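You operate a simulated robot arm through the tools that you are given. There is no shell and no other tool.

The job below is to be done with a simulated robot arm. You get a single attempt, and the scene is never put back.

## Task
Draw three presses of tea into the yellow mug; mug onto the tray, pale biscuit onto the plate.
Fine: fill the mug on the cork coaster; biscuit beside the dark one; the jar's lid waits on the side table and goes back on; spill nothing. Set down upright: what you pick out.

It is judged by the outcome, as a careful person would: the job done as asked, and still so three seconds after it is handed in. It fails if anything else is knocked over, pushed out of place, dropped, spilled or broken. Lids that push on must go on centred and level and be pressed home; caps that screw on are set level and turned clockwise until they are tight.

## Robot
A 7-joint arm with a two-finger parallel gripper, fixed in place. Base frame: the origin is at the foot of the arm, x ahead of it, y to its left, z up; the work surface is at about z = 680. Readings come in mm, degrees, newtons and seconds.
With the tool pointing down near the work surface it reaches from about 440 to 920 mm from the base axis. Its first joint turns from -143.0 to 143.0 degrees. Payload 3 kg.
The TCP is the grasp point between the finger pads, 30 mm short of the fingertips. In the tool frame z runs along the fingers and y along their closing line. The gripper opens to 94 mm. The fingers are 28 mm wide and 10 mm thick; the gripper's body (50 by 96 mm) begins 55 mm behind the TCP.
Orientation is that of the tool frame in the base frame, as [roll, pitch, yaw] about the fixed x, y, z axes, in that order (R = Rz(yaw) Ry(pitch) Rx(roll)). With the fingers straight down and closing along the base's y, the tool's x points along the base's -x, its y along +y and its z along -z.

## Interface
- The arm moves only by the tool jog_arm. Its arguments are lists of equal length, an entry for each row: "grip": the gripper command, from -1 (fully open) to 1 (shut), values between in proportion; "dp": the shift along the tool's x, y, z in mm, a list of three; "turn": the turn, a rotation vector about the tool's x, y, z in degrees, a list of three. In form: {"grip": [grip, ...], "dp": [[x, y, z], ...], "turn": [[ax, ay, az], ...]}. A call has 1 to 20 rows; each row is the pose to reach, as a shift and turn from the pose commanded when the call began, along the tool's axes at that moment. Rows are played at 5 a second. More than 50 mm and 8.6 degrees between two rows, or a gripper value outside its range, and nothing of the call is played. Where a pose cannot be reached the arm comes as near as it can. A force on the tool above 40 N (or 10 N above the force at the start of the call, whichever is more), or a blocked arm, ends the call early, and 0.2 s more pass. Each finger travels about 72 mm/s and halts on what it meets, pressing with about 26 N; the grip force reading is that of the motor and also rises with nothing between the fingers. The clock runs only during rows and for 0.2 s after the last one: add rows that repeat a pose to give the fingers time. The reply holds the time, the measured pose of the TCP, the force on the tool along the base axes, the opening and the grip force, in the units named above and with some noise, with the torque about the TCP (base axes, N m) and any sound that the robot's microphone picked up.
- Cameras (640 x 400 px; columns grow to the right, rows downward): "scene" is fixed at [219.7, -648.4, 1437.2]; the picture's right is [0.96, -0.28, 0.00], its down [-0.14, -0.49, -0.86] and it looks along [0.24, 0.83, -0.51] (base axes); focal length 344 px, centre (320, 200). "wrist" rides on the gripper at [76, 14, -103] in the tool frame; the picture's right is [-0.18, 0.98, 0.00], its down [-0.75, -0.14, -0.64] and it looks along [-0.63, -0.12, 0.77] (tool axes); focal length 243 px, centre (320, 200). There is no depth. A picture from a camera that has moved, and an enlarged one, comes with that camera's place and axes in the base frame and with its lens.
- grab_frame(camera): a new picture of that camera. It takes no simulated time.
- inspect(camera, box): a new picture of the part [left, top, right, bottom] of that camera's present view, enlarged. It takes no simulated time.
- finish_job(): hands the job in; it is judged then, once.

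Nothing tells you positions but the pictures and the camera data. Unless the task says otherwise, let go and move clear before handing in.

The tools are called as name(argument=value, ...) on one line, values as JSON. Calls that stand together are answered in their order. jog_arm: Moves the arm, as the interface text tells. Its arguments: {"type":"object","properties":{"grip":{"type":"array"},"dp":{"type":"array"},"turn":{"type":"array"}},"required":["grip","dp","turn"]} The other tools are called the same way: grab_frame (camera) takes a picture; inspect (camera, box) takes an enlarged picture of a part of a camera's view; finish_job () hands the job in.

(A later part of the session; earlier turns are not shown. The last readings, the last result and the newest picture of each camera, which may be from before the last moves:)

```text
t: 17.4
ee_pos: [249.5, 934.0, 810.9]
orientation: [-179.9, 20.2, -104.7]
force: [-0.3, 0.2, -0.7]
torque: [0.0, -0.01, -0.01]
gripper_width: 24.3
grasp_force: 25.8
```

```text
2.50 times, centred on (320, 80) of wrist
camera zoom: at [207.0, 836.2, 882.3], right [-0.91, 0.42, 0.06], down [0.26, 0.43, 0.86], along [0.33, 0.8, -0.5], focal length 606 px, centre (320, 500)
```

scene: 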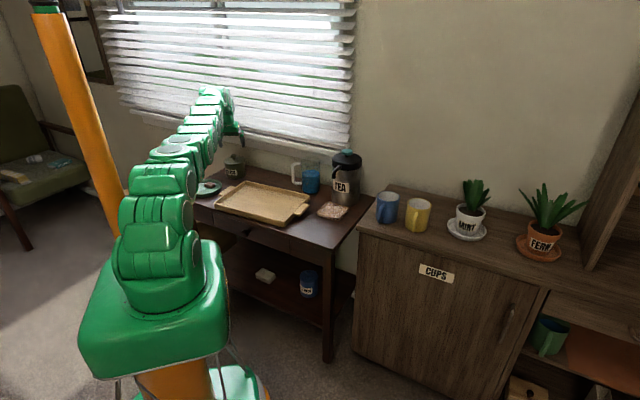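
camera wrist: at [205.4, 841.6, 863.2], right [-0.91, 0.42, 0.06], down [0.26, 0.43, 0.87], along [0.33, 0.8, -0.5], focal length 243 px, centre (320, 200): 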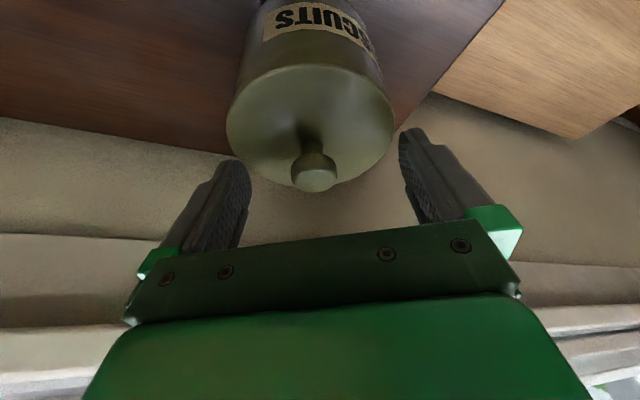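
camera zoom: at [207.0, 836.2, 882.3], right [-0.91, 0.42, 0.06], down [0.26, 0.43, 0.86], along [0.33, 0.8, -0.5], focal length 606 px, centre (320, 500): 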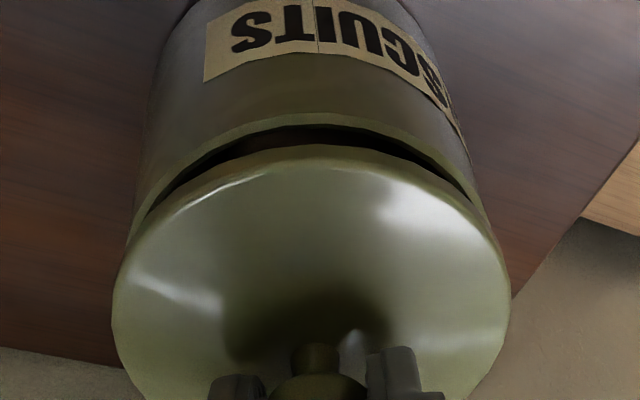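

The lid lifted off level and the jar did not move. I'll carry it up and right to the free spot behind the tray, near (362, 848), and check that the spot is clear before lowering.

jog_arm(grip=[0.7, 0.7, 0.7, 0.7, 0.7, 0.7, 0.7, 0.7], dp=[[-7, 0, -19], [-14, 0, -38], [-20.5, 0, -56.4], [-6.4, -32.9, -61.5], [7.6, -65.8, -66.7], [21.7, -98.6, -71.8], [35.8, -131.5, -76.9], [35.8, -131.5, -76.9]], turn=[[0, 0, 0], [0, 0, 0], [0, 0, 0], [0, 0, 0], [0, 0, 0], [0, 0, 0], [0, 0, 0], [0, 0, 0]])

grab_frame(camera="wrist")

inspect(camera="scene", box=[200, 110, 340, 220])

```text
t: 19.2
ee_pos: [360.6, 843.6, 873.2]
orientation: [-179.9, 20.2, -104.7]
force: [0.4, -0.2, -0.3]
torque: [0.01, 0.0, -0.03]
gripper_width: 24.2
grasp_force: 26.3
```

```text
taken
camera wrist: at [318.9, 744.2, 942.8], right [-0.91, 0.42, 0.06], down [0.26, 0.43, 0.86], along [0.33, 0.8, -0.5], focal length 243 px, centre (320, 200)
```

wrist: 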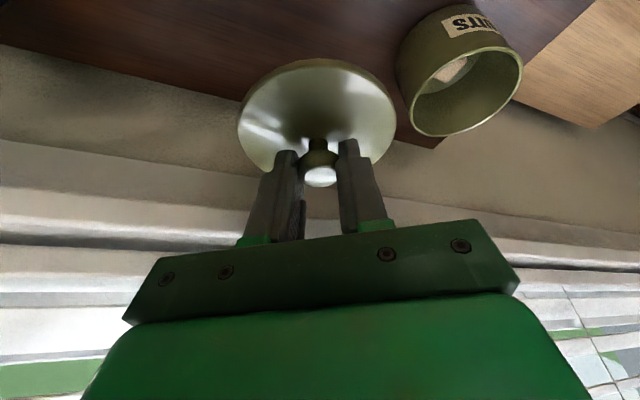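

```text
3.64 times, centred on (270, 165) of scene
camera zoom: at [219.7, -648.4, 1437.2], right [0.96, -0.28, 0.0], down [-0.14, -0.49, -0.86], along [0.24, 0.83, -0.51], focal length 1249 px, centre (502, 327)
```

zoom: 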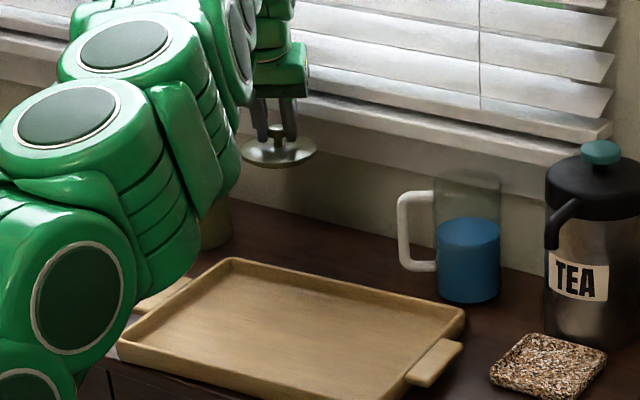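

The lid is held over the area behind the tray, and I can see something pale inside the open jar. I'll zoom in on the jar.

inspect(camera="wrist", box=[380, 0, 540, 150])

```text
2.67 times, centred on (460, 75) of wrist
camera zoom: at [318.9, 744.2, 942.8], right [-0.91, 0.42, 0.06], down [0.26, 0.43, 0.86], along [0.33, 0.8, -0.5], focal length 647 px, centre (-53, 533)
```

zoom: 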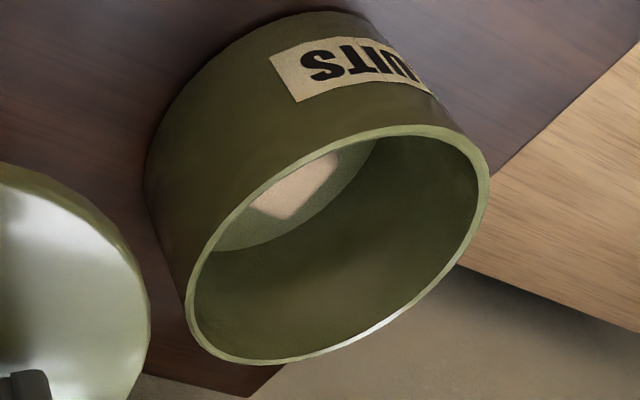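

The pale biscuit lies on the jar's floor. Now I'll lower the lid toward the table.

jog_arm(grip=[0.7, 0.7, 0.7, 0.7, 0.7, 0.7, 0.7, 0.7], dp=[[8.6, 0, 23.5], [17.1, 0, 47], [25.7, 0, 70.5], [34.2, 0, 94], [41, 0, 112.8], [45.5, 0, 125], [47.5, 0, 130.6], [47.5, 0, 130.6]], turn=[[0, 0, 0], [0, 0, 0], [0, 0, 0], [0, 0, 0], [0, 0, 0], [0, 0, 0], [0, 0, 0], [0, 0, 0]])

inspect(camera="scene", box=[220, 130, 320, 210])

grab_frame(camera="wrist")

```text
t: 21.0
ee_pos: [360.4, 843.0, 733.5]
orientation: [-179.9, 20.2, -104.7]
force: [-0.2, -0.2, -0.1]
torque: [0.01, 0.0, 0.0]
gripper_width: 24.1
grasp_force: 25.9
```

```text
5.00 times, centred on (270, 170) of scene
camera zoom: at [219.7, -648.4, 1437.2], right [0.96, -0.28, 0.0], down [-0.14, -0.49, -0.86], along [0.24, 0.83, -0.51], focal length 1718 px, centre (570, 350)
```

zoom: 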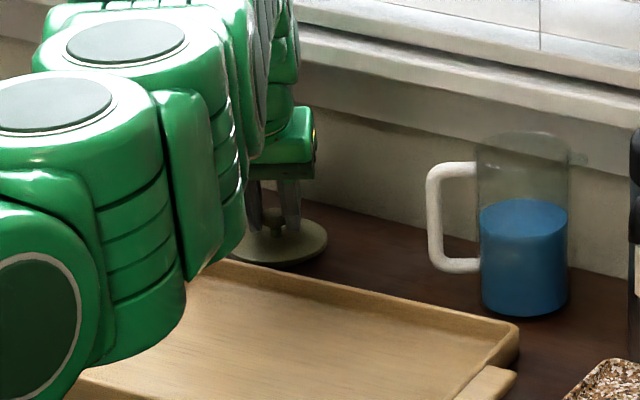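

```text
taken
camera wrist: at [319.2, 745.0, 803.8], right [-0.91, 0.42, 0.06], down [0.26, 0.43, 0.86], along [0.33, 0.8, -0.5], focal length 243 px, centre (320, 200)
```

wrist: 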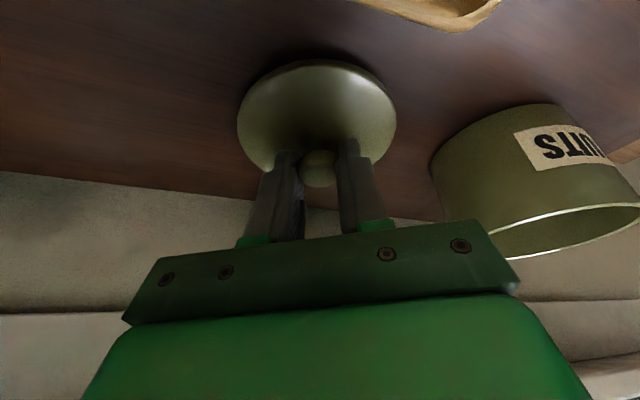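

jog_arm(grip=[0.7, 0.7, 0.7, 0.7], dp=[[0.34, 0, 0.94], [0.68, 0, 1.88], [1.03, 0, 2.82], [1.03, 0, 2.82]], turn=[[0, 0, 0], [0, 0, 0], [0, 0, 0], [0, 0, 0]])

```text
t: 22.0
ee_pos: [361.3, 843.6, 731.8]
orientation: [-180.0, 20.2, -104.6]
force: [-1.5, -0.8, 4.5]
torque: [-0.03, 0.01, -0.03]
gripper_width: 23.9
grasp_force: 25.8
```

The lid touched the table at TCP z of about 732. I'll release it and rise.

jog_arm(grip=[0.3, 0.0, -0.1, -0.1, -0.1, -0.1, -0.1, -0.1], dp=[[0, 0, 0], [0, 0, 0], [0, 0, 0], [-3.4, 0, -9.4], [-10.3, 0, -28.2], [-20.5, 0, -56.4], [-34.2, 0, -94], [-34.2, 0, -94]], turn=[[0, 0, 0], [0, 0, 0], [0, 0, 0], [0, 0, 0], [0, 0, 0], [0, 0, 0], [0, 0, 0], [0, 0, 0]])

grab_frame(camera="wrist")

inspect(camera="scene", box=[220, 130, 320, 210])

```text
t: 23.8
ee_pos: [359.7, 842.9, 829.7]
orientation: [-179.8, 20.2, -104.8]
force: [-0.5, 0.5, -0.3]
torque: [0.02, -0.01, 0.02]
gripper_width: 51.5
grasp_force: 0.1
```

```text
taken
camera wrist: at [318.7, 743.6, 901.0], right [-0.91, 0.42, 0.06], down [0.26, 0.43, 0.86], along [0.33, 0.8, -0.5], focal length 243 px, centre (320, 200)
```

wrist: 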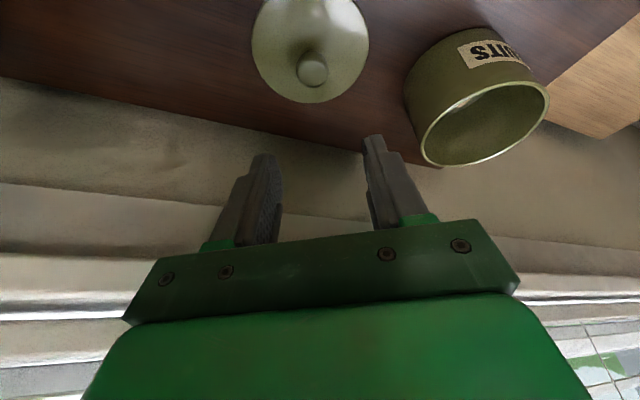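

```text
5.00 times, centred on (270, 170) of scene
camera zoom: at [219.7, -648.4, 1437.2], right [0.96, -0.28, 0.0], down [-0.14, -0.49, -0.86], along [0.24, 0.83, -0.51], focal length 1718 px, centre (570, 350)
```

zoom: 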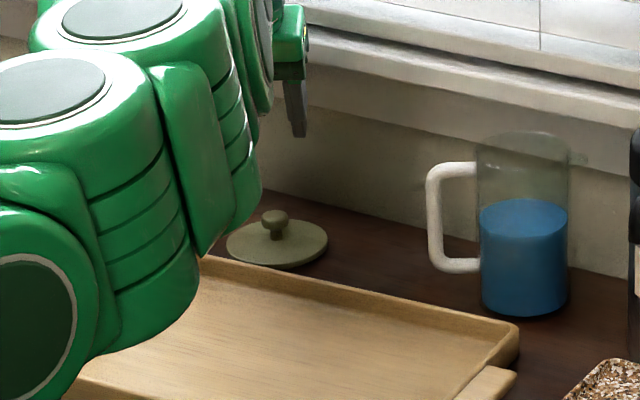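

The lid is lying flat and stable behind the tray. Next I'll bring the tool upright near the jar so the wrist camera can look down into it.

jog_arm(grip=[-0.1, -0.1, -0.1, -0.1, -0.1], dp=[[0.5, 33, -11], [1, 67, -22], [1.4, 100, -32], [1.8, 133.9, -43.2], [1.8, 133.9, -43.2]], turn=[[0, 5, 0], [0, 10, 0], [0, 15, 0], [0, 20.2, 0], [0, 20.2, 0]])

grab_frame(camera="wrist")

```text
t: 25.0
ee_pos: [228.5, 851.6, 869.7]
orientation: [-179.9, 0.1, -104.9]
force: [3.2, -0.5, -0.1]
torque: [0.05, 0.21, -0.01]
gripper_width: 51.4
grasp_force: 0.1
out of reach, approached as far as the arm can: row 4, 5
```

```text
taken
camera wrist: at [193.4, 782.5, 971.8], right [-0.9, 0.43, 0.0], down [0.33, 0.69, 0.64], along [0.28, 0.58, -0.77], focal length 243 px, centre (320, 200)
```

wrist: 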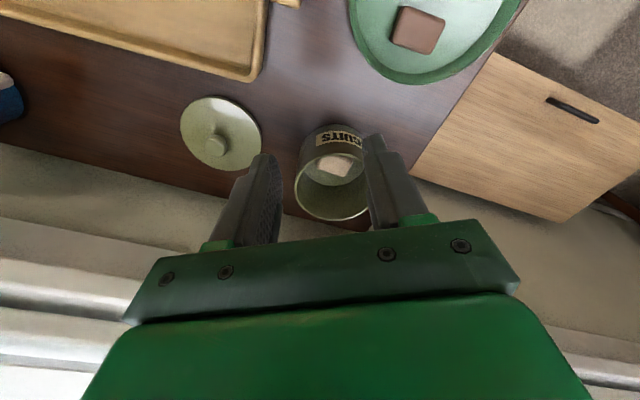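

inspect(camera="wrist", box=[280, 110, 390, 230])

inspect(camera="wrist", box=[170, 0, 530, 190])

```text
3.33 times, centred on (335, 170) of wrist
camera zoom: at [193.4, 782.5, 971.8], right [-0.9, 0.43, 0.0], down [0.33, 0.69, 0.64], along [0.28, 0.58, -0.77], focal length 809 px, centre (270, 300)
```

zoom: 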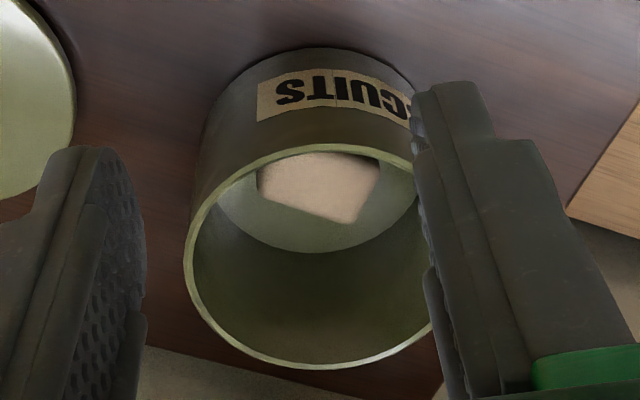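

```text
1.78 times, centred on (350, 95) of wrist
camera zoom: at [193.4, 782.5, 971.8], right [-0.9, 0.43, 0.0], down [0.33, 0.69, 0.64], along [0.28, 0.58, -0.77], focal length 431 px, centre (267, 387)
```

zoom: 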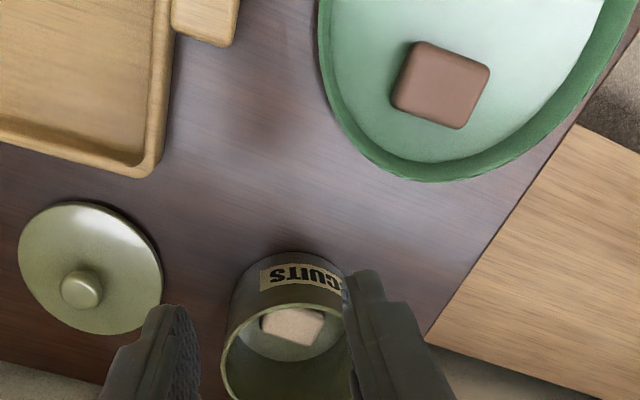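

The pale biscuit lies flat in the middle of the jar floor, about 40 x 25 mm with its long axis near 133°. I'll go higher for a steeper view to measure it better.

jog_arm(grip=[-0.1, -0.1, -0.1, -0.1, -0.1], dp=[[7, 0, -35], [14, 0, -70], [21, 0, -105], [27, 0, -140], [27, 0, -140]], turn=[[0, 0, 0], [0, 0, 0], [0, 0, 0], [0, 0, 0], [0, 0, 0]])

grab_frame(camera="wrist")

inspect(camera="wrist", box=[290, 140, 360, 215])

```text
t: 26.2
ee_pos: [216.0, 818.0, 1003.6]
orientation: [-179.9, 0.0, -104.7]
force: [0.0, -0.1, -0.2]
torque: [0.0, 0.0, -0.01]
gripper_width: 51.7
grasp_force: 0.1
out of reach, approached as far as the arm can: row 4, 5
```

```text
taken
camera wrist: at [182.2, 748.6, 1106.3], right [-0.9, 0.43, 0.0], down [0.33, 0.69, 0.64], along [0.28, 0.58, -0.77], focal length 243 px, centre (320, 200)
```

wrist: 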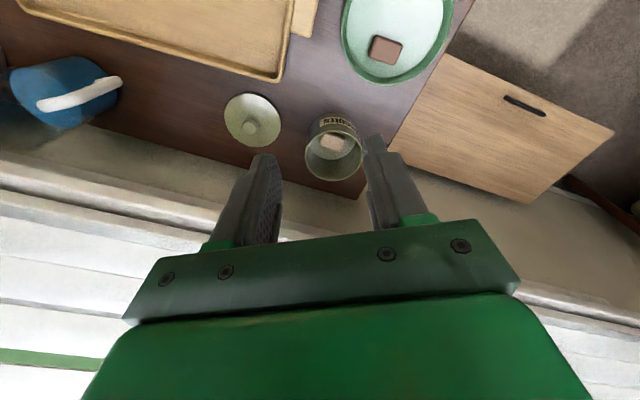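

```text
5.33 times, centred on (325, 178) of wrist
camera zoom: at [182.2, 748.6, 1106.3], right [-0.9, 0.43, 0.0], down [0.33, 0.69, 0.64], along [0.28, 0.58, -0.77], focal length 1294 px, centre (293, 320)
```

zoom: 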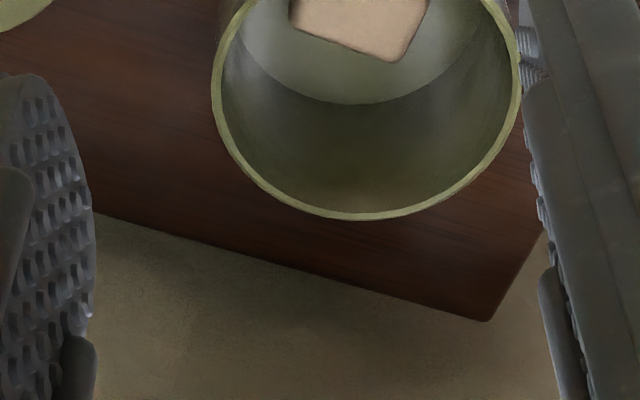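

inspect(camera="wrist", box=[295, 105, 375, 190])

inspect(camera="wrist", box=[330, 0, 470, 100])

```text
4.71 times, centred on (335, 148) of wrist
camera zoom: at [182.2, 748.6, 1106.3], right [-0.9, 0.43, 0.0], down [0.33, 0.69, 0.64], along [0.28, 0.58, -0.77], focal length 1142 px, centre (249, 447)
```

zoom: 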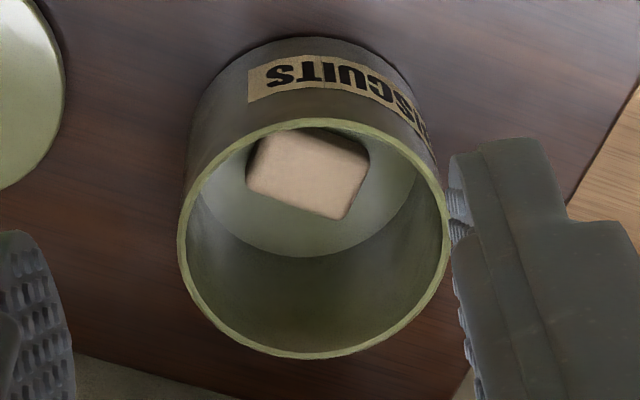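

```text
4.00 times, centred on (400, 50) of wrist
camera zoom: at [182.2, 748.6, 1106.3], right [-0.9, 0.43, 0.0], down [0.33, 0.69, 0.64], along [0.28, 0.58, -0.77], focal length 970 px, centre (0, 800)
```

zoom: 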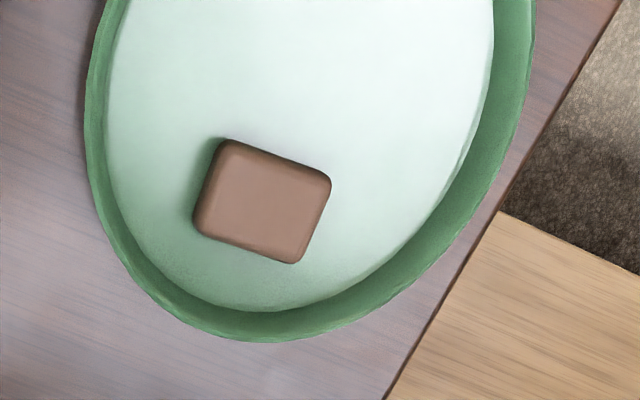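

The biscuit's centre is at about (246, 938), with its long axis near 130° (40 mm) and its short axis near 40° (25 mm). I'll turn the tool so its closing line follows the long axis and tilt it outward, then test the reach high above the jar.

jog_arm(grip=[-0.1, -0.1, -0.1, -0.1, -0.1, -0.1], dp=[[0, 0, 0], [0, 0, 0], [0, 0, 0], [0, 0, 0], [0, 0, 0], [0, 0, 0]], turn=[[0, 0, 7], [0, 0, 14], [0, 0, 21], [0, 0, 28], [0, 0, 34.8], [0, 0, 34.8]])

jog_arm(grip=[-0.1, -0.1, -0.1, -0.1], dp=[[0, 0, 0], [0, 0, 0], [0, 0, 0], [0, 0, 0]], turn=[[0, -6, 0], [0, -12, 0], [0, -18, 0], [0, -18, 0]])

```text
t: 27.6
ee_pos: [217.7, 817.0, 1004.1]
orientation: [-179.9, 0.1, -139.6]
force: [0.3, 0.6, 0.4]
torque: [-0.01, 0.01, -0.03]
gripper_width: 51.6
grasp_force: 0.0
```

```text
t: 28.6
ee_pos: [217.4, 816.8, 1004.0]
orientation: [-179.9, 18.1, -139.5]
force: [-0.1, 0.0, 0.0]
torque: [0.0, 0.01, -0.02]
gripper_width: 51.6
grasp_force: 0.0
```

jog_arm(grip=[-0.1, -0.1, -0.1, -0.1, -0.1, -0.1, -0.1], dp=[[-5.9, 12.3, 36.8], [-11.7, 24.5, 73.6], [-17.6, 36.8, 110.4], [-23.4, 49.1, 147.1], [-29.3, 61.3, 183.9], [-35.1, 73.6, 220.7], [-35.1, 73.6, 220.7]], turn=[[0, 0, 0], [0, 0, 0], [0, 0, 0], [0, 0, 0], [0, 0, 0], [0, 0, 0], [0, 0, 0]])

grab_frame(camera="wrist")

grab_frame(camera="scene")

```text
t: 30.2
ee_pos: [241.6, 912.5, 824.9]
orientation: [-180.0, 18.0, -139.5]
force: [0.0, 0.2, 0.0]
torque: [0.0, -0.03, -0.03]
gripper_width: 51.8
grasp_force: 0.1
out of reach, approached as far as the arm can: row 5, 6, 7
```

```text
taken
camera wrist: at [152.7, 857.0, 897.9], right [-0.5, 0.86, 0.06], down [0.48, 0.23, 0.84], along [0.71, 0.45, -0.53], focal length 243 px, centre (320, 200)
```

wrist: 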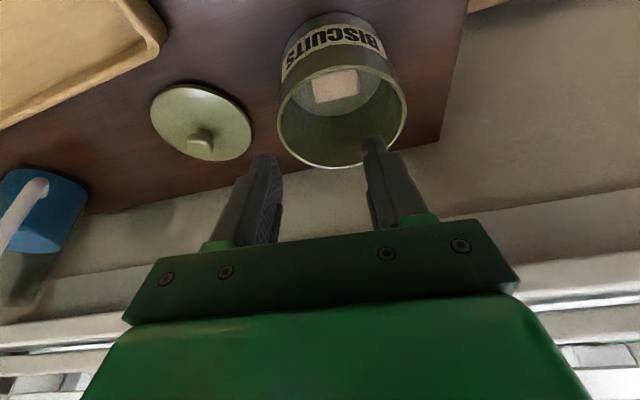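

```text
taken
```

scene: 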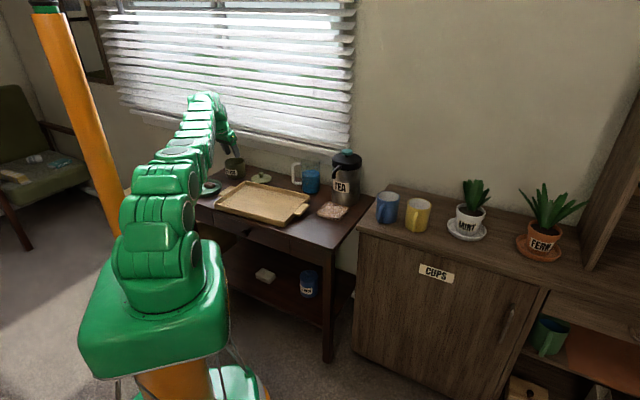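

That pose is out of reach, with the arm stopping about 26 mm short, so a sideways tilt won't work and I need a radial tilt. I'll use this different viewpoint to pin down the jar and biscuit more precisely.

inspect(camera="wrist", box=[265, 0, 415, 180])

inspect(camera="scene", box=[195, 145, 275, 205])

```text
2.22 times, centred on (340, 90) of wrist
camera zoom: at [152.7, 857.0, 897.9], right [-0.5, 0.86, 0.06], down [0.48, 0.23, 0.84], along [0.71, 0.45, -0.53], focal length 539 px, centre (276, 444)
```

zoom: 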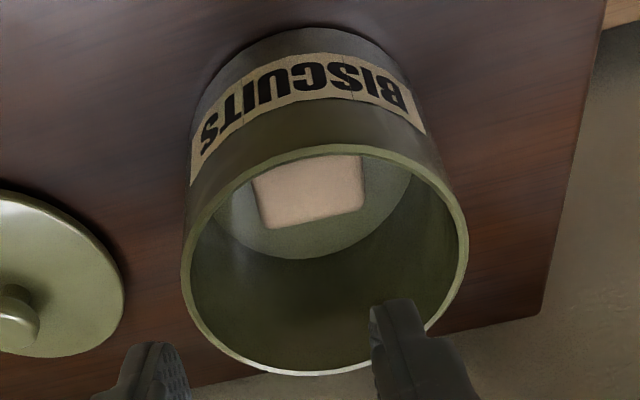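

```text
6.67 times, centred on (235, 175) of scene
camera zoom: at [219.7, -648.4, 1437.2], right [0.96, -0.28, 0.0], down [-0.14, -0.49, -0.86], along [0.24, 0.83, -0.51], focal length 2290 px, centre (887, 367)
```

zoom: 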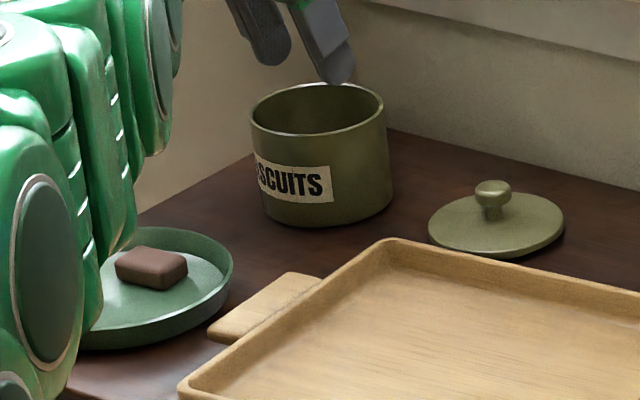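

The jar and biscuit centres agree to within about 1.5 mm. I'll swing back to the radial heading, keeping the tilt, while rising a bit.

jog_arm(grip=[-0.1, -0.1, -0.1, -0.1, -0.1, -0.1], dp=[[-0.3, -1, -12], [-0.6, -2, -24], [-0.9, -3.2, -36], [-1.2, -4.2, -46.9], [-1.4, -5.2, -46.9], [-1.4, -5.2, -46.9]], turn=[[-2.15, 0, -6.62], [-4.3, 0, -13.24], [-6.45, 0, -19.86], [-8.6, 0, -26.48], [-10.75, 0, -33.1], [-10.75, 0, -33.1]])

```text
t: 31.6
ee_pos: [236.1, 900.2, 870.7]
orientation: [-179.9, 17.9, -104.6]
force: [0.0, 0.2, 0.2]
torque: [-0.01, 0.02, 0.0]
gripper_width: 51.7
grasp_force: 0.1
```

jog_arm(grip=[-0.1, -0.1, -0.1, -0.1, -0.1], dp=[[-5, -0.1, 19], [-10, -0.3, 38], [-15, -0.5, 57], [-19.4, -0.6, 75.3], [-19.4, -0.6, 75.3]], turn=[[0, 0, 0], [0, 0, 0], [0, 0, 0], [0, 0, 0], [0, 0, 0]])

grab_frame(camera="wrist")

inspect(camera="wrist", box=[220, 0, 420, 180])

```text
t: 32.8
ee_pos: [244.4, 928.9, 803.3]
orientation: [-179.8, 18.0, -104.7]
force: [-0.7, 0.3, 0.0]
torque: [-0.02, 0.0, 0.01]
gripper_width: 51.8
grasp_force: 0.0
out of reach, approached as far as the arm can: row 4, 5
```

```text
taken
camera wrist: at [204.7, 834.6, 877.6], right [-0.91, 0.42, 0.06], down [0.27, 0.47, 0.84], along [0.33, 0.78, -0.53], focal length 243 px, centre (320, 200)
```

wrist: 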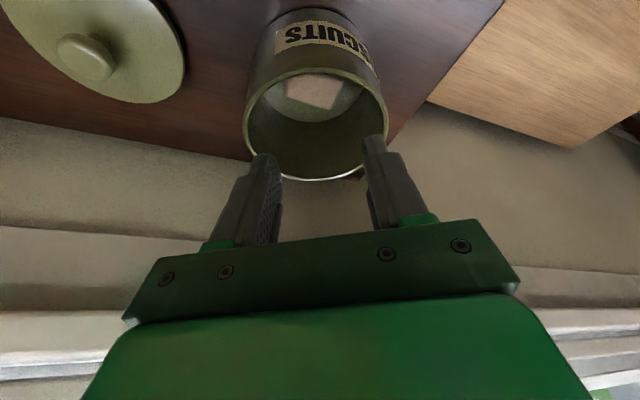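

```text
2.22 times, centred on (320, 90) of wrist
camera zoom: at [204.7, 834.6, 877.6], right [-0.91, 0.42, 0.06], down [0.27, 0.47, 0.84], along [0.33, 0.78, -0.53], focal length 539 px, centre (320, 444)
```

zoom: 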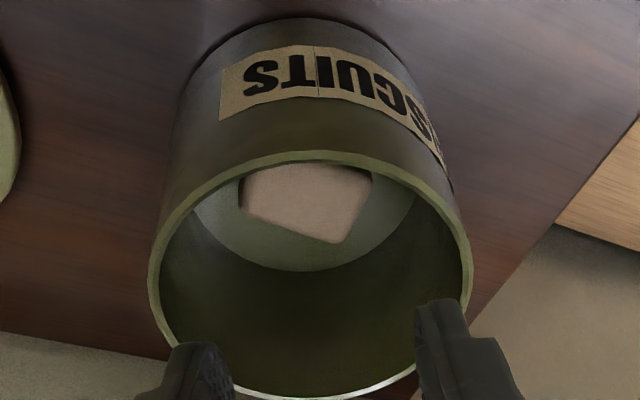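

At 18° tilt the limit is about 960 mm radius, so I'll use 20° and insert along the tool's own slanted axis. First I go to the pre-insert point above the jar with the fingers opened to 50 mm.

jog_arm(grip=[-0.064, -0.064, -0.064], dp=[[18.2, -0.3, -12], [18.2, -0.3, -12], [18.2, -0.3, -12]], turn=[[0, -2, 0], [0, -2, 0], [0, -2, 0]])

inspect(camera="wrist", box=[220, 0, 420, 180])

```text
t: 33.6
ee_pos: [240.7, 909.5, 808.6]
orientation: [-179.9, 19.9, -104.7]
force: [1.1, -0.5, -0.3]
torque: [0.01, 0.01, 0.0]
gripper_width: 49.9
grasp_force: 0.1
```

```text
2.22 times, centred on (320, 90) of wrist
camera zoom: at [198.8, 811.4, 879.1], right [-0.91, 0.42, 0.06], down [0.26, 0.44, 0.86], along [0.33, 0.8, -0.5], focal length 539 px, centre (320, 444)
```

zoom: 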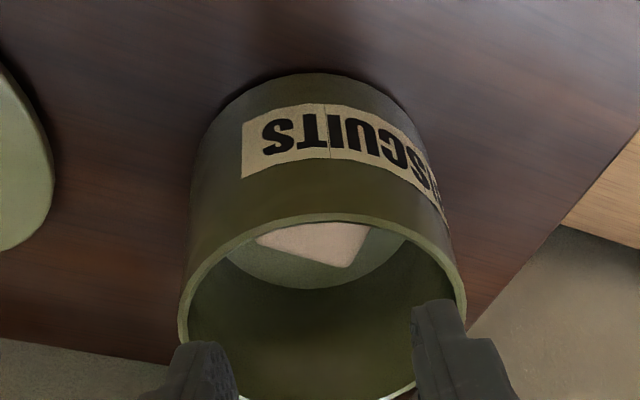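

inspect(camera="wrist", box=[270, 70, 370, 150])

```text
5.00 times, centred on (320, 110) of wrist
camera zoom: at [198.8, 811.4, 879.1], right [-0.91, 0.42, 0.06], down [0.26, 0.44, 0.86], along [0.33, 0.8, -0.5], focal length 1213 px, centre (320, 650)
```

zoom: 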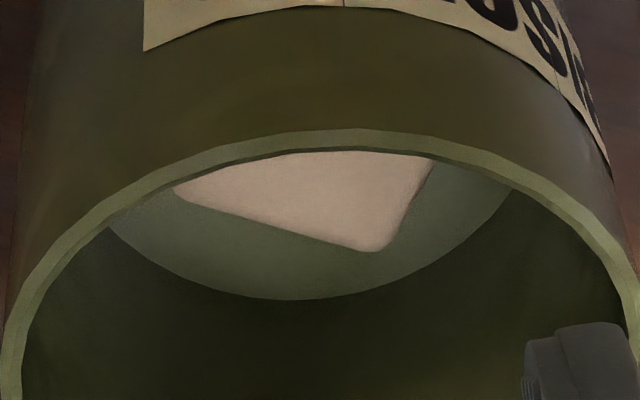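

The biscuit centre is confirmed at about (247.6, 940) and the jar's axis nearly coincides with it. I'll insert along the tool axis in stages, checking the force as I go.

jog_arm(grip=[-0.064, -0.064, -0.064, -0.064, -0.064], dp=[[0.1, -0.1, 12], [0.2, -0.2, 24], [0.3, -0.3, 36], [0.4, -0.4, 48], [0.4, -0.4, 48]], turn=[[0, 0, 0], [0, 0, 0], [0, 0, 0], [0, 0, 0], [0, 0, 0]])

grab_frame(camera="wrist")

inspect(camera="scene", box=[205, 130, 265, 185])

```text
t: 34.4
ee_pos: [244.2, 921.6, 787.0]
orientation: [180.0, 20.6, -104.7]
force: [-0.8, -0.2, 11.7]
torque: [0.05, 0.4, 0.08]
gripper_width: 50.2
grasp_force: 0.2
stopped in row 3: the force on the tool passed its limit at 56 N (the readings are from after the stop); the commanded pose is now the measured one
```

```text
taken
camera wrist: at [201.5, 823.3, 857.0], right [-0.91, 0.42, 0.06], down [0.26, 0.43, 0.87], along [0.33, 0.8, -0.5], focal length 243 px, centre (320, 200)
```

wrist: 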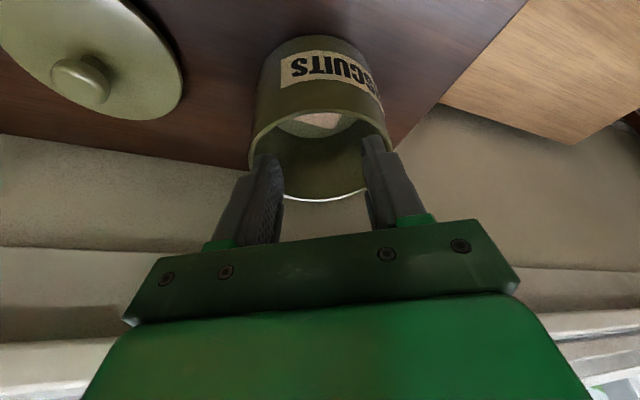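

```text
7.27 times, centred on (235, 158) of scene
camera zoom: at [219.7, -648.4, 1437.2], right [0.96, -0.28, 0.0], down [-0.14, -0.49, -0.86], along [0.24, 0.83, -0.51], focal length 2498 px, centre (938, 509)
```

zoom: 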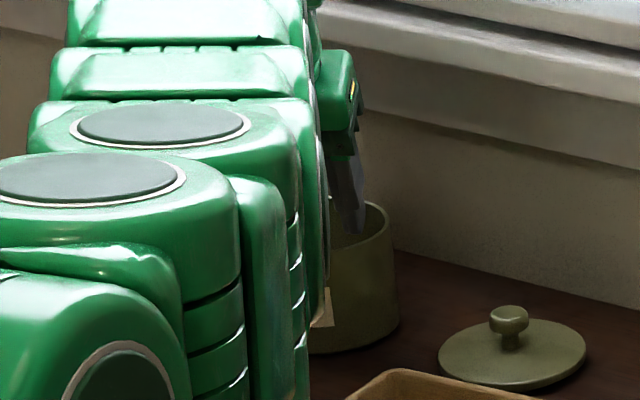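

The left fingertip hit the jar rim and the arm stopped. I'm backing out along the axis at once, then checking whether the jar moved.

jog_arm(grip=[-0.064, -0.064, -0.064], dp=[[0, 0, -15], [0, 0, -30], [0, 0, -30]], turn=[[0, 0, 0], [0, 0, 0], [0, 0, 0]])

inspect(camera="wrist", box=[220, 0, 420, 180])

inspect(camera="scene", box=[195, 145, 275, 205])

```text
t: 35.1
ee_pos: [240.1, 911.1, 814.0]
orientation: [-180.0, 20.4, -104.7]
force: [0.7, 0.1, -0.1]
torque: [-0.01, 0.0, 0.01]
gripper_width: 50.1
grasp_force: 0.1
```

```text
2.22 times, centred on (320, 90) of wrist
camera zoom: at [198.5, 812.8, 883.9], right [-0.91, 0.42, 0.06], down [0.26, 0.43, 0.87], along [0.33, 0.8, -0.5], focal length 539 px, centre (320, 444)
```

zoom: 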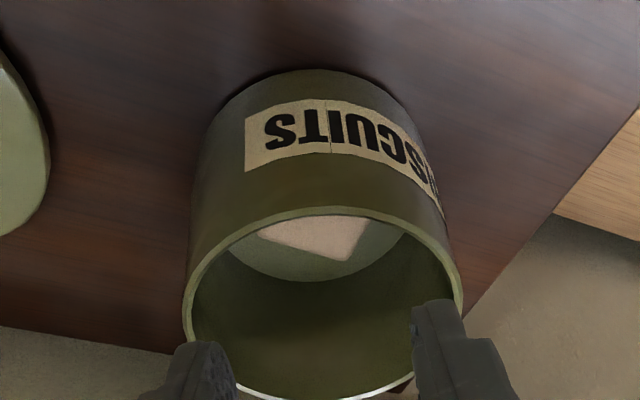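

```text
6.67 times, centred on (235, 175) of scene
camera zoom: at [219.7, -648.4, 1437.2], right [0.96, -0.28, 0.0], down [-0.14, -0.49, -0.86], along [0.24, 0.83, -0.51], focal length 2290 px, centre (887, 367)
```

zoom: 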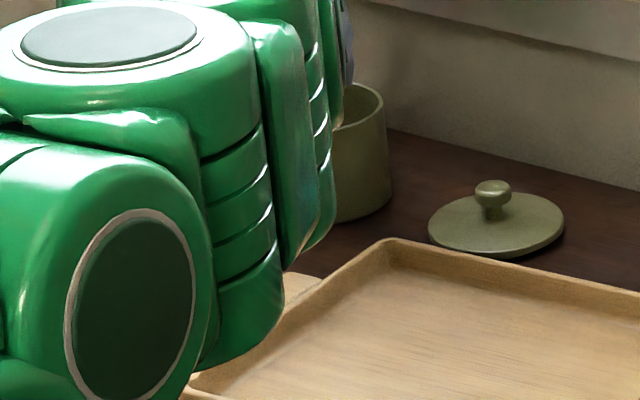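

The jar stayed where it was. From the near and far rim points the jar's axis is really about (248.5, 944.5), so the biscuit sits about 4.5 mm toward me, too close to the near rim for tilted fingers. I'll close the fingers, tilt a little more, and drag the biscuit gently outward by pressing lightly on its top.

jog_arm(grip=[0.2, 0.6, 1, 1, 1], dp=[[-7, -0.4, 0], [-14, -0.8, 8], [-22, -1.2, 22.1], [-22, -1.2, 22.1], [-22, -1.2, 22.1]], turn=[[0, -2, 0], [0, -4, 0], [0, -5.6, 0], [0, -5.6, 0], [0, -5.6, 0]])

inspect(camera="wrist", box=[220, 0, 420, 180])

```text
t: 36.4
ee_pos: [249.5, 939.0, 801.3]
orientation: [179.9, 26.1, -104.7]
force: [0.5, -0.5, 0.9]
torque: [0.03, 0.03, 0.0]
gripper_width: 0.0
grasp_force: 26.3
```

```text
2.22 times, centred on (320, 90) of wrist
camera zoom: at [205.6, 834.1, 859.7], right [-0.91, 0.41, 0.08], down [0.24, 0.35, 0.91], along [0.34, 0.84, -0.41], focal length 539 px, centre (320, 444)
```

zoom: 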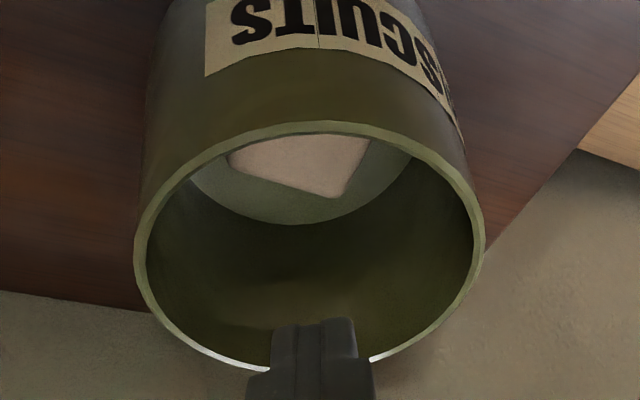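

inspect(camera="wrist", box=[260, 40, 400, 150])

```text
3.64 times, centred on (330, 95) of wrist
camera zoom: at [205.6, 834.1, 859.7], right [-0.91, 0.41, 0.08], down [0.24, 0.35, 0.91], along [0.34, 0.84, -0.41], focal length 882 px, centre (284, 582)
```

zoom: 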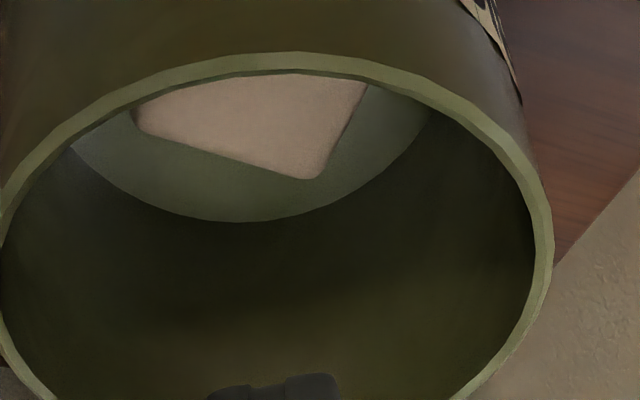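

The latest measurements shift by a few mm, so I want to check whether the jar moved when the finger touched it. I'll take the same scene crop as before for a direct comparison.

inspect(camera="scene", box=[215, 140, 255, 180])

inspect(camera="scene", box=[195, 145, 275, 205])

```text
10.00 times, centred on (235, 160) of scene
camera zoom: at [219.7, -648.4, 1437.2], right [0.96, -0.28, 0.0], down [-0.14, -0.49, -0.86], along [0.24, 0.83, -0.51], focal length 3435 px, centre (1170, 600)
```

zoom: 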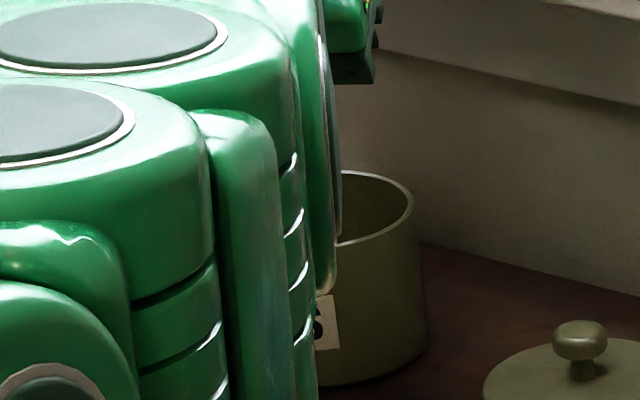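

```text
6.67 times, centred on (235, 175) of scene
camera zoom: at [219.7, -648.4, 1437.2], right [0.96, -0.28, 0.0], down [-0.14, -0.49, -0.86], along [0.24, 0.83, -0.51], focal length 2290 px, centre (887, 367)
```

zoom: 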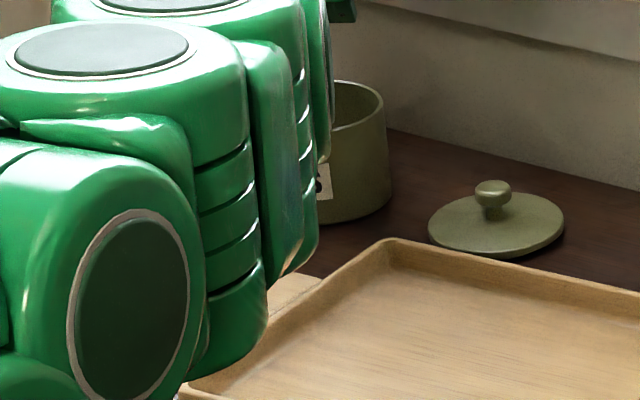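

The jar may have slid a few mm outward, which is small, and I'll be gentler from here. Next I lower the closed fingertips into the jar above the biscuit, then press lightly.

jog_arm(grip=[1, 1, 1, 1, 1, 1], dp=[[5.3, 0, 10.8], [10.5, 0, 21.6], [15.8, 0, 32.4], [21, 0, 43.1], [25, 0, 51.2], [25, 0, 51.2]], turn=[[0, 0, 0], [0, 0, 0], [0, 0, 0], [0, 0, 0], [0, 0, 0], [0, 0, 0]])

inspect(camera="wrist", box=[220, 40, 420, 220])

```text
t: 37.8
ee_pos: [248.2, 938.9, 744.8]
orientation: [180.0, 26.1, -104.7]
force: [0.8, 0.5, -0.5]
torque: [-0.01, 0.01, -0.05]
gripper_width: 0.0
grasp_force: 26.0
```

```text
2.22 times, centred on (320, 130) of wrist
camera zoom: at [205.1, 834.2, 803.8], right [-0.91, 0.41, 0.08], down [0.24, 0.35, 0.91], along [0.34, 0.84, -0.41], focal length 539 px, centre (320, 356)
```

zoom: 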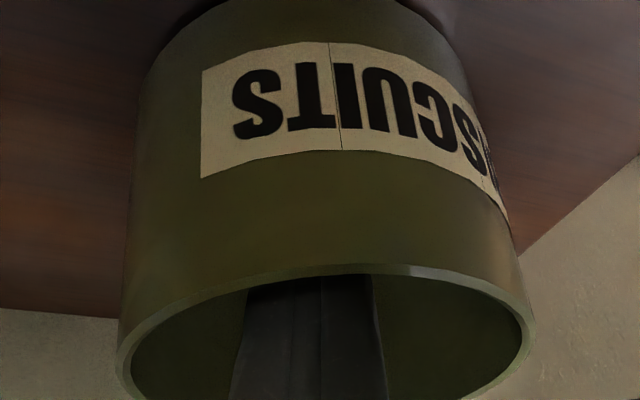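

jog_arm(grip=[1, 1, 1, 1, 1], dp=[[0.88, 0, 1.8], [1.75, 0, 3.6], [2.6, 0, 5.4], [3.1, 0, 6.3], [3.1, 0, 6.3]], turn=[[0, 0, 0], [0, 0, 0], [0, 0, 0], [0, 0, 0], [0, 0, 0]])

```text
t: 39.0
ee_pos: [248.6, 938.0, 737.0]
orientation: [-180.0, 26.2, -104.7]
force: [-0.2, -0.7, 1.0]
torque: [0.0, -0.02, -0.01]
gripper_width: 0.1
grasp_force: 26.2
```

jog_arm(grip=[1, 1, 1, 1], dp=[[0.44, 0, 0.9], [0.88, 0, 1.8], [1.32, 0, 2.7], [1.32, 0, 2.7]], turn=[[0, 0, 0], [0, 0, 0], [0, 0, 0], [0, 0, 0]])

```text
t: 40.0
ee_pos: [248.3, 938.9, 734.3]
orientation: [180.0, 26.1, -104.8]
force: [0.1, -0.4, 3.9]
torque: [0.01, -0.02, -0.03]
gripper_width: 0.1
grasp_force: 26.0
```

I made light contact on the biscuit at about 4 N, so its top is at z of about 701. I'll drag it outward 12 mm with that light pressure.

jog_arm(grip=[1, 1, 1, 1, 1, 1, 1, 1, 1], dp=[[0.18, 0, 0.36], [-1.17, 0, 1.02], [-2.52, 0, 1.68], [-3.87, 0, 2.33], [-5.21, 0, 2.99], [-6.56, 0, 3.65], [-8.36, 0, 4.53], [-10.6, 0, 5.62], [-10.6, 0, 5.62]], turn=[[0, 0, 0], [0, 0, 0], [0, 0, 0], [0, 0, 0], [0, 0, 0], [0, 0, 0], [0, 0, 0], [0, 0, 0], [0, 0, 0]])

```text
t: 42.0
ee_pos: [251.8, 949.9, 734.0]
orientation: [-179.9, 26.1, -104.7]
force: [1.2, -1.3, 12.3]
torque: [-0.03, -0.06, 0.0]
gripper_width: 0.0
grasp_force: 26.6
```

jog_arm(grip=[1, 1, 1, 1, 1, 1], dp=[[-4.4, 0, -9], [-13.2, 0, -27], [-21.9, 0, -44.9], [-24, 0, -56], [-18.5, 0, -65], [-18.5, 0, -65]], turn=[[0, 0, 0], [0, 0, 0], [0, 0, 0], [0, 0, 0], [0, 0, 0], [0, 0, 0]])

inspect(camera="wrist", box=[260, 40, 400, 150])

```text
t: 43.4
ee_pos: [249.0, 937.0, 800.3]
orientation: [180.0, 26.1, -104.7]
force: [-0.8, -0.6, 0.9]
torque: [-0.04, 0.04, 0.01]
gripper_width: 0.0
grasp_force: 25.4
```

```text
3.64 times, centred on (330, 95) of wrist
camera zoom: at [205.2, 833.1, 858.8], right [-0.91, 0.41, 0.08], down [0.24, 0.35, 0.91], along [0.34, 0.84, -0.41], focal length 882 px, centre (284, 582)
```

zoom: 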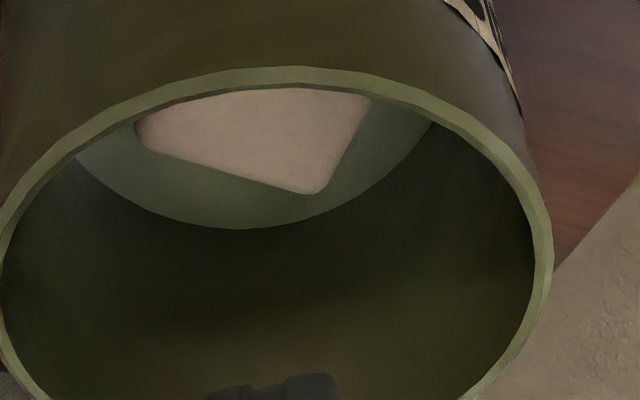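

Dragging moved the biscuit only about 2 mm, so that is not effective. A smaller tilt may be reachable at a lower height, which would free the rim clearance. I'll test that beside the jar, over the empty table, with the fingers closed.

jog_arm(grip=[1, 1, 1, 1], dp=[[8.8, -21.1, -8], [17.7, -42.2, -16], [26.5, -63.3, -24.1], [26.5, -63.3, -24.1]], turn=[[0, 3.4, 0], [0, 6.8, 0], [0, 10.1, 0], [0, 10.1, 0]])

grab_frame(camera="wrist")

```text
t: 44.4
ee_pos: [300.3, 889.4, 809.9]
orientation: [179.9, 16.1, -104.7]
force: [-0.3, 0.2, 0.6]
torque: [0.0, -0.01, -0.01]
gripper_width: 0.0
grasp_force: 26.0
```

```text
taken
camera wrist: at [260.6, 795.8, 888.0], right [-0.91, 0.42, 0.05], down [0.28, 0.49, 0.82], along [0.32, 0.76, -0.56], focal length 243 px, centre (320, 200)
```

wrist: 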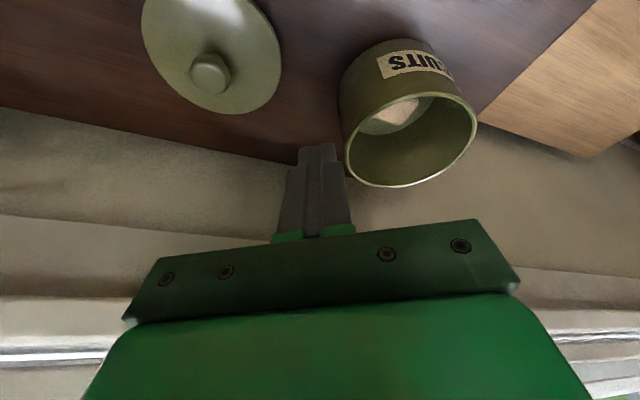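

jog_arm(grip=[1, 1, 1, 1, 1], dp=[[-3.4, -2.2, 19.2], [-6.7, -4.4, 38.3], [-10, -6.6, 57.5], [-13.4, -8.8, 76.6], [-13.4, -8.8, 76.6]], turn=[[0, 0, 0], [0, 0, 0], [0, 0, 0], [0, 0, 0], [0, 0, 0]])

inspect(camera="wrist", box=[280, 0, 480, 180])

```text
t: 45.5
ee_pos: [312.6, 904.9, 757.0]
orientation: [-179.9, 16.0, -104.6]
force: [-0.1, -1.0, -0.4]
torque: [-0.02, -0.01, 0.01]
gripper_width: 0.1
grasp_force: 26.3
out of reach, approached as far as the arm can: row 3, 4, 5
```

```text
2.22 times, centred on (380, 90) of wrist
camera zoom: at [271.2, 812.2, 835.7], right [-0.91, 0.42, 0.05], down [0.27, 0.49, 0.82], along [0.32, 0.76, -0.56], focal length 539 px, centre (187, 444)
```

zoom: 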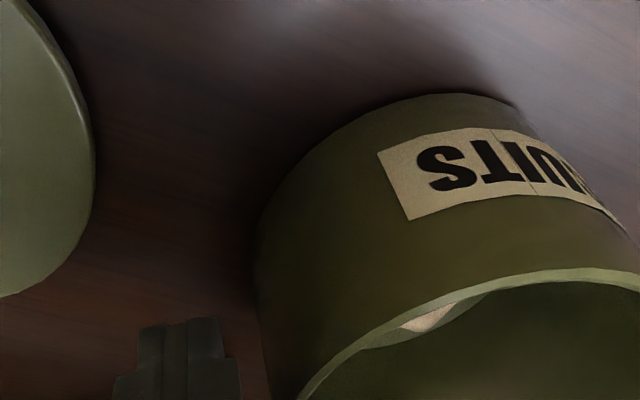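

Reach at 16° is about 957 mm, so a smaller tilt can't get there. Before trying again I want to know the exact finger shape, including any step in thickness, so I'll back away from the jar and open the fingers to look.

jog_arm(grip=[1, 0.5, 0, -0.03, -0.03], dp=[[5, 0, -20], [10, 0, -45], [15, 0, -70], [20, 0, -90], [20, 0, -90]], turn=[[0, 0, 0], [0, 0, 0], [0, 0, 0], [0, 0, 0], [0, 0, 0]])

inspect(camera="wrist", box=[190, 110, 450, 260])

inspect(camera="scene", box=[215, 90, 285, 190])

```text
t: 46.8
ee_pos: [300.8, 862.2, 839.6]
orientation: [-180.0, 15.9, -104.7]
force: [-0.5, 0.8, -0.5]
torque: [0.01, 0.02, -0.02]
gripper_width: 48.4
grasp_force: 0.0
```

```text
2.46 times, centred on (320, 185) of wrist
camera zoom: at [260.4, 768.4, 917.6], right [-0.91, 0.42, 0.05], down [0.28, 0.49, 0.82], along [0.32, 0.76, -0.56], focal length 597 px, centre (320, 237)
```

zoom: 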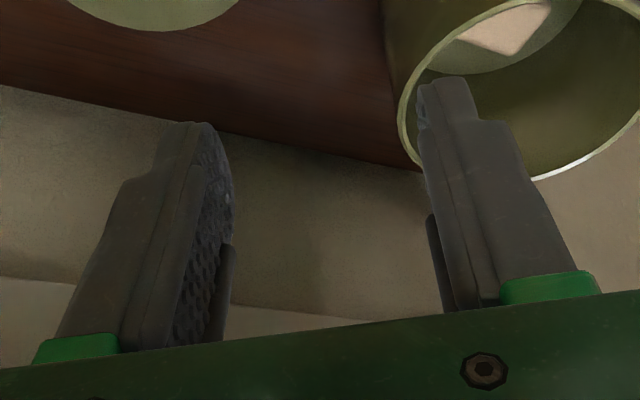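

```text
4.00 times, centred on (250, 140) of scene
camera zoom: at [219.7, -648.4, 1437.2], right [0.96, -0.28, 0.0], down [-0.14, -0.49, -0.86], along [0.24, 0.83, -0.51], focal length 1374 px, centre (600, 440)
```

zoom: 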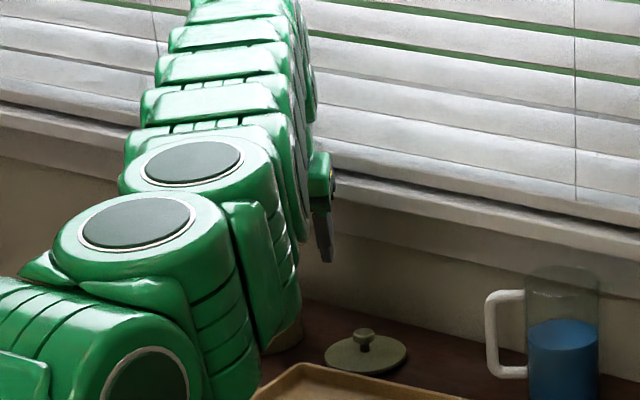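

The fingers are only 10 mm thick for the last 16 mm and about 18 mm above that, so two tilted fingers can't get around the biscuit at the jar's present distance. My plan is to pinch the jar's wall, slide the jar about 90 mm toward me so a vertical tool can reach in, and later slide it back to its exact place. First I'll measure the jar again from here.

grab_frame(camera="wrist")

inspect(camera="wrist", box=[340, 20, 500, 200])

```text
taken
camera wrist: at [260.4, 768.4, 917.6], right [-0.91, 0.42, 0.05], down [0.28, 0.49, 0.82], along [0.32, 0.76, -0.56], focal length 243 px, centre (320, 200)
```

wrist: 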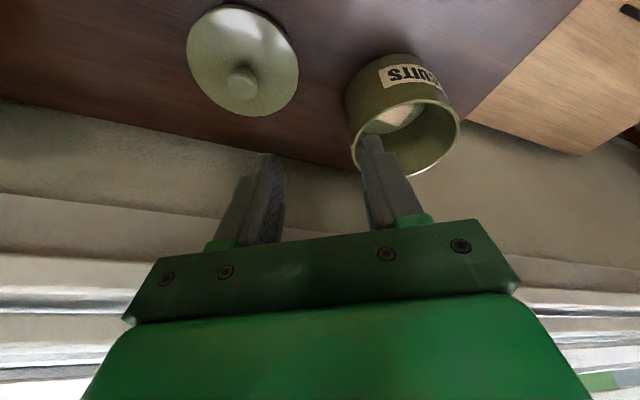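

```text
2.22 times, centred on (420, 110) of wrist
camera zoom: at [260.4, 768.4, 917.6], right [-0.91, 0.42, 0.05], down [0.28, 0.49, 0.82], along [0.32, 0.76, -0.56], focal length 539 px, centre (98, 400)
```

zoom: 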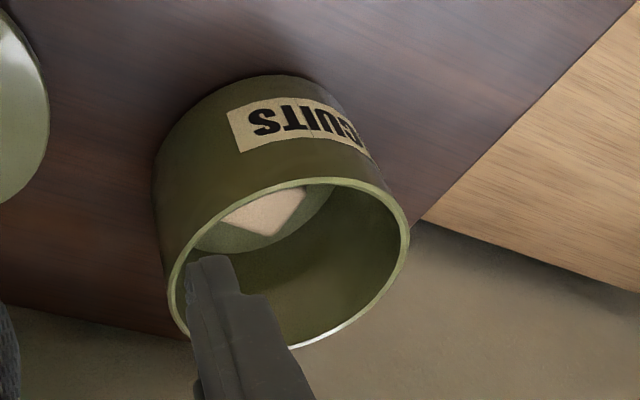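

jog_arm(grip=[-0.03, -0.03, -0.03, -0.03, -0.03, -0.03], dp=[[3.4, 14.1, -35], [6.8, 28.2, -70], [10.1, 42.3, -105], [13.5, 56.4, -140], [16.9, 70.5, -175.3], [16.9, 70.5, -175.3]], turn=[[0, 3.2, 0], [0, 6.4, 0], [0, 9.6, 0], [0, 12.8, 0], [0, 15.9, 0], [0, 15.9, 0]])

inspect(camera="wrist", box=[295, 105, 375, 190])

```text
t: 48.1
ee_pos: [215.0, 817.0, 1004.4]
orientation: [180.0, 0.1, -104.7]
force: [-0.6, 0.8, -0.1]
torque: [-0.02, 0.0, 0.02]
gripper_width: 48.5
grasp_force: 0.2
```

```text
4.71 times, centred on (335, 148) of wrist
camera zoom: at [181.2, 748.9, 1107.0], right [-0.9, 0.43, 0.0], down [0.33, 0.69, 0.64], along [0.27, 0.58, -0.77], focal length 1142 px, centre (249, 447)
```

zoom: 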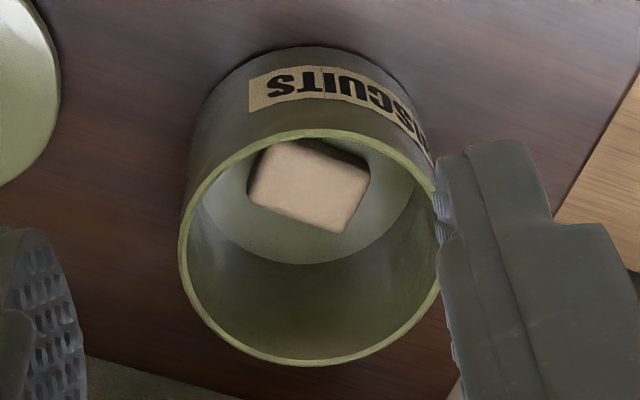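

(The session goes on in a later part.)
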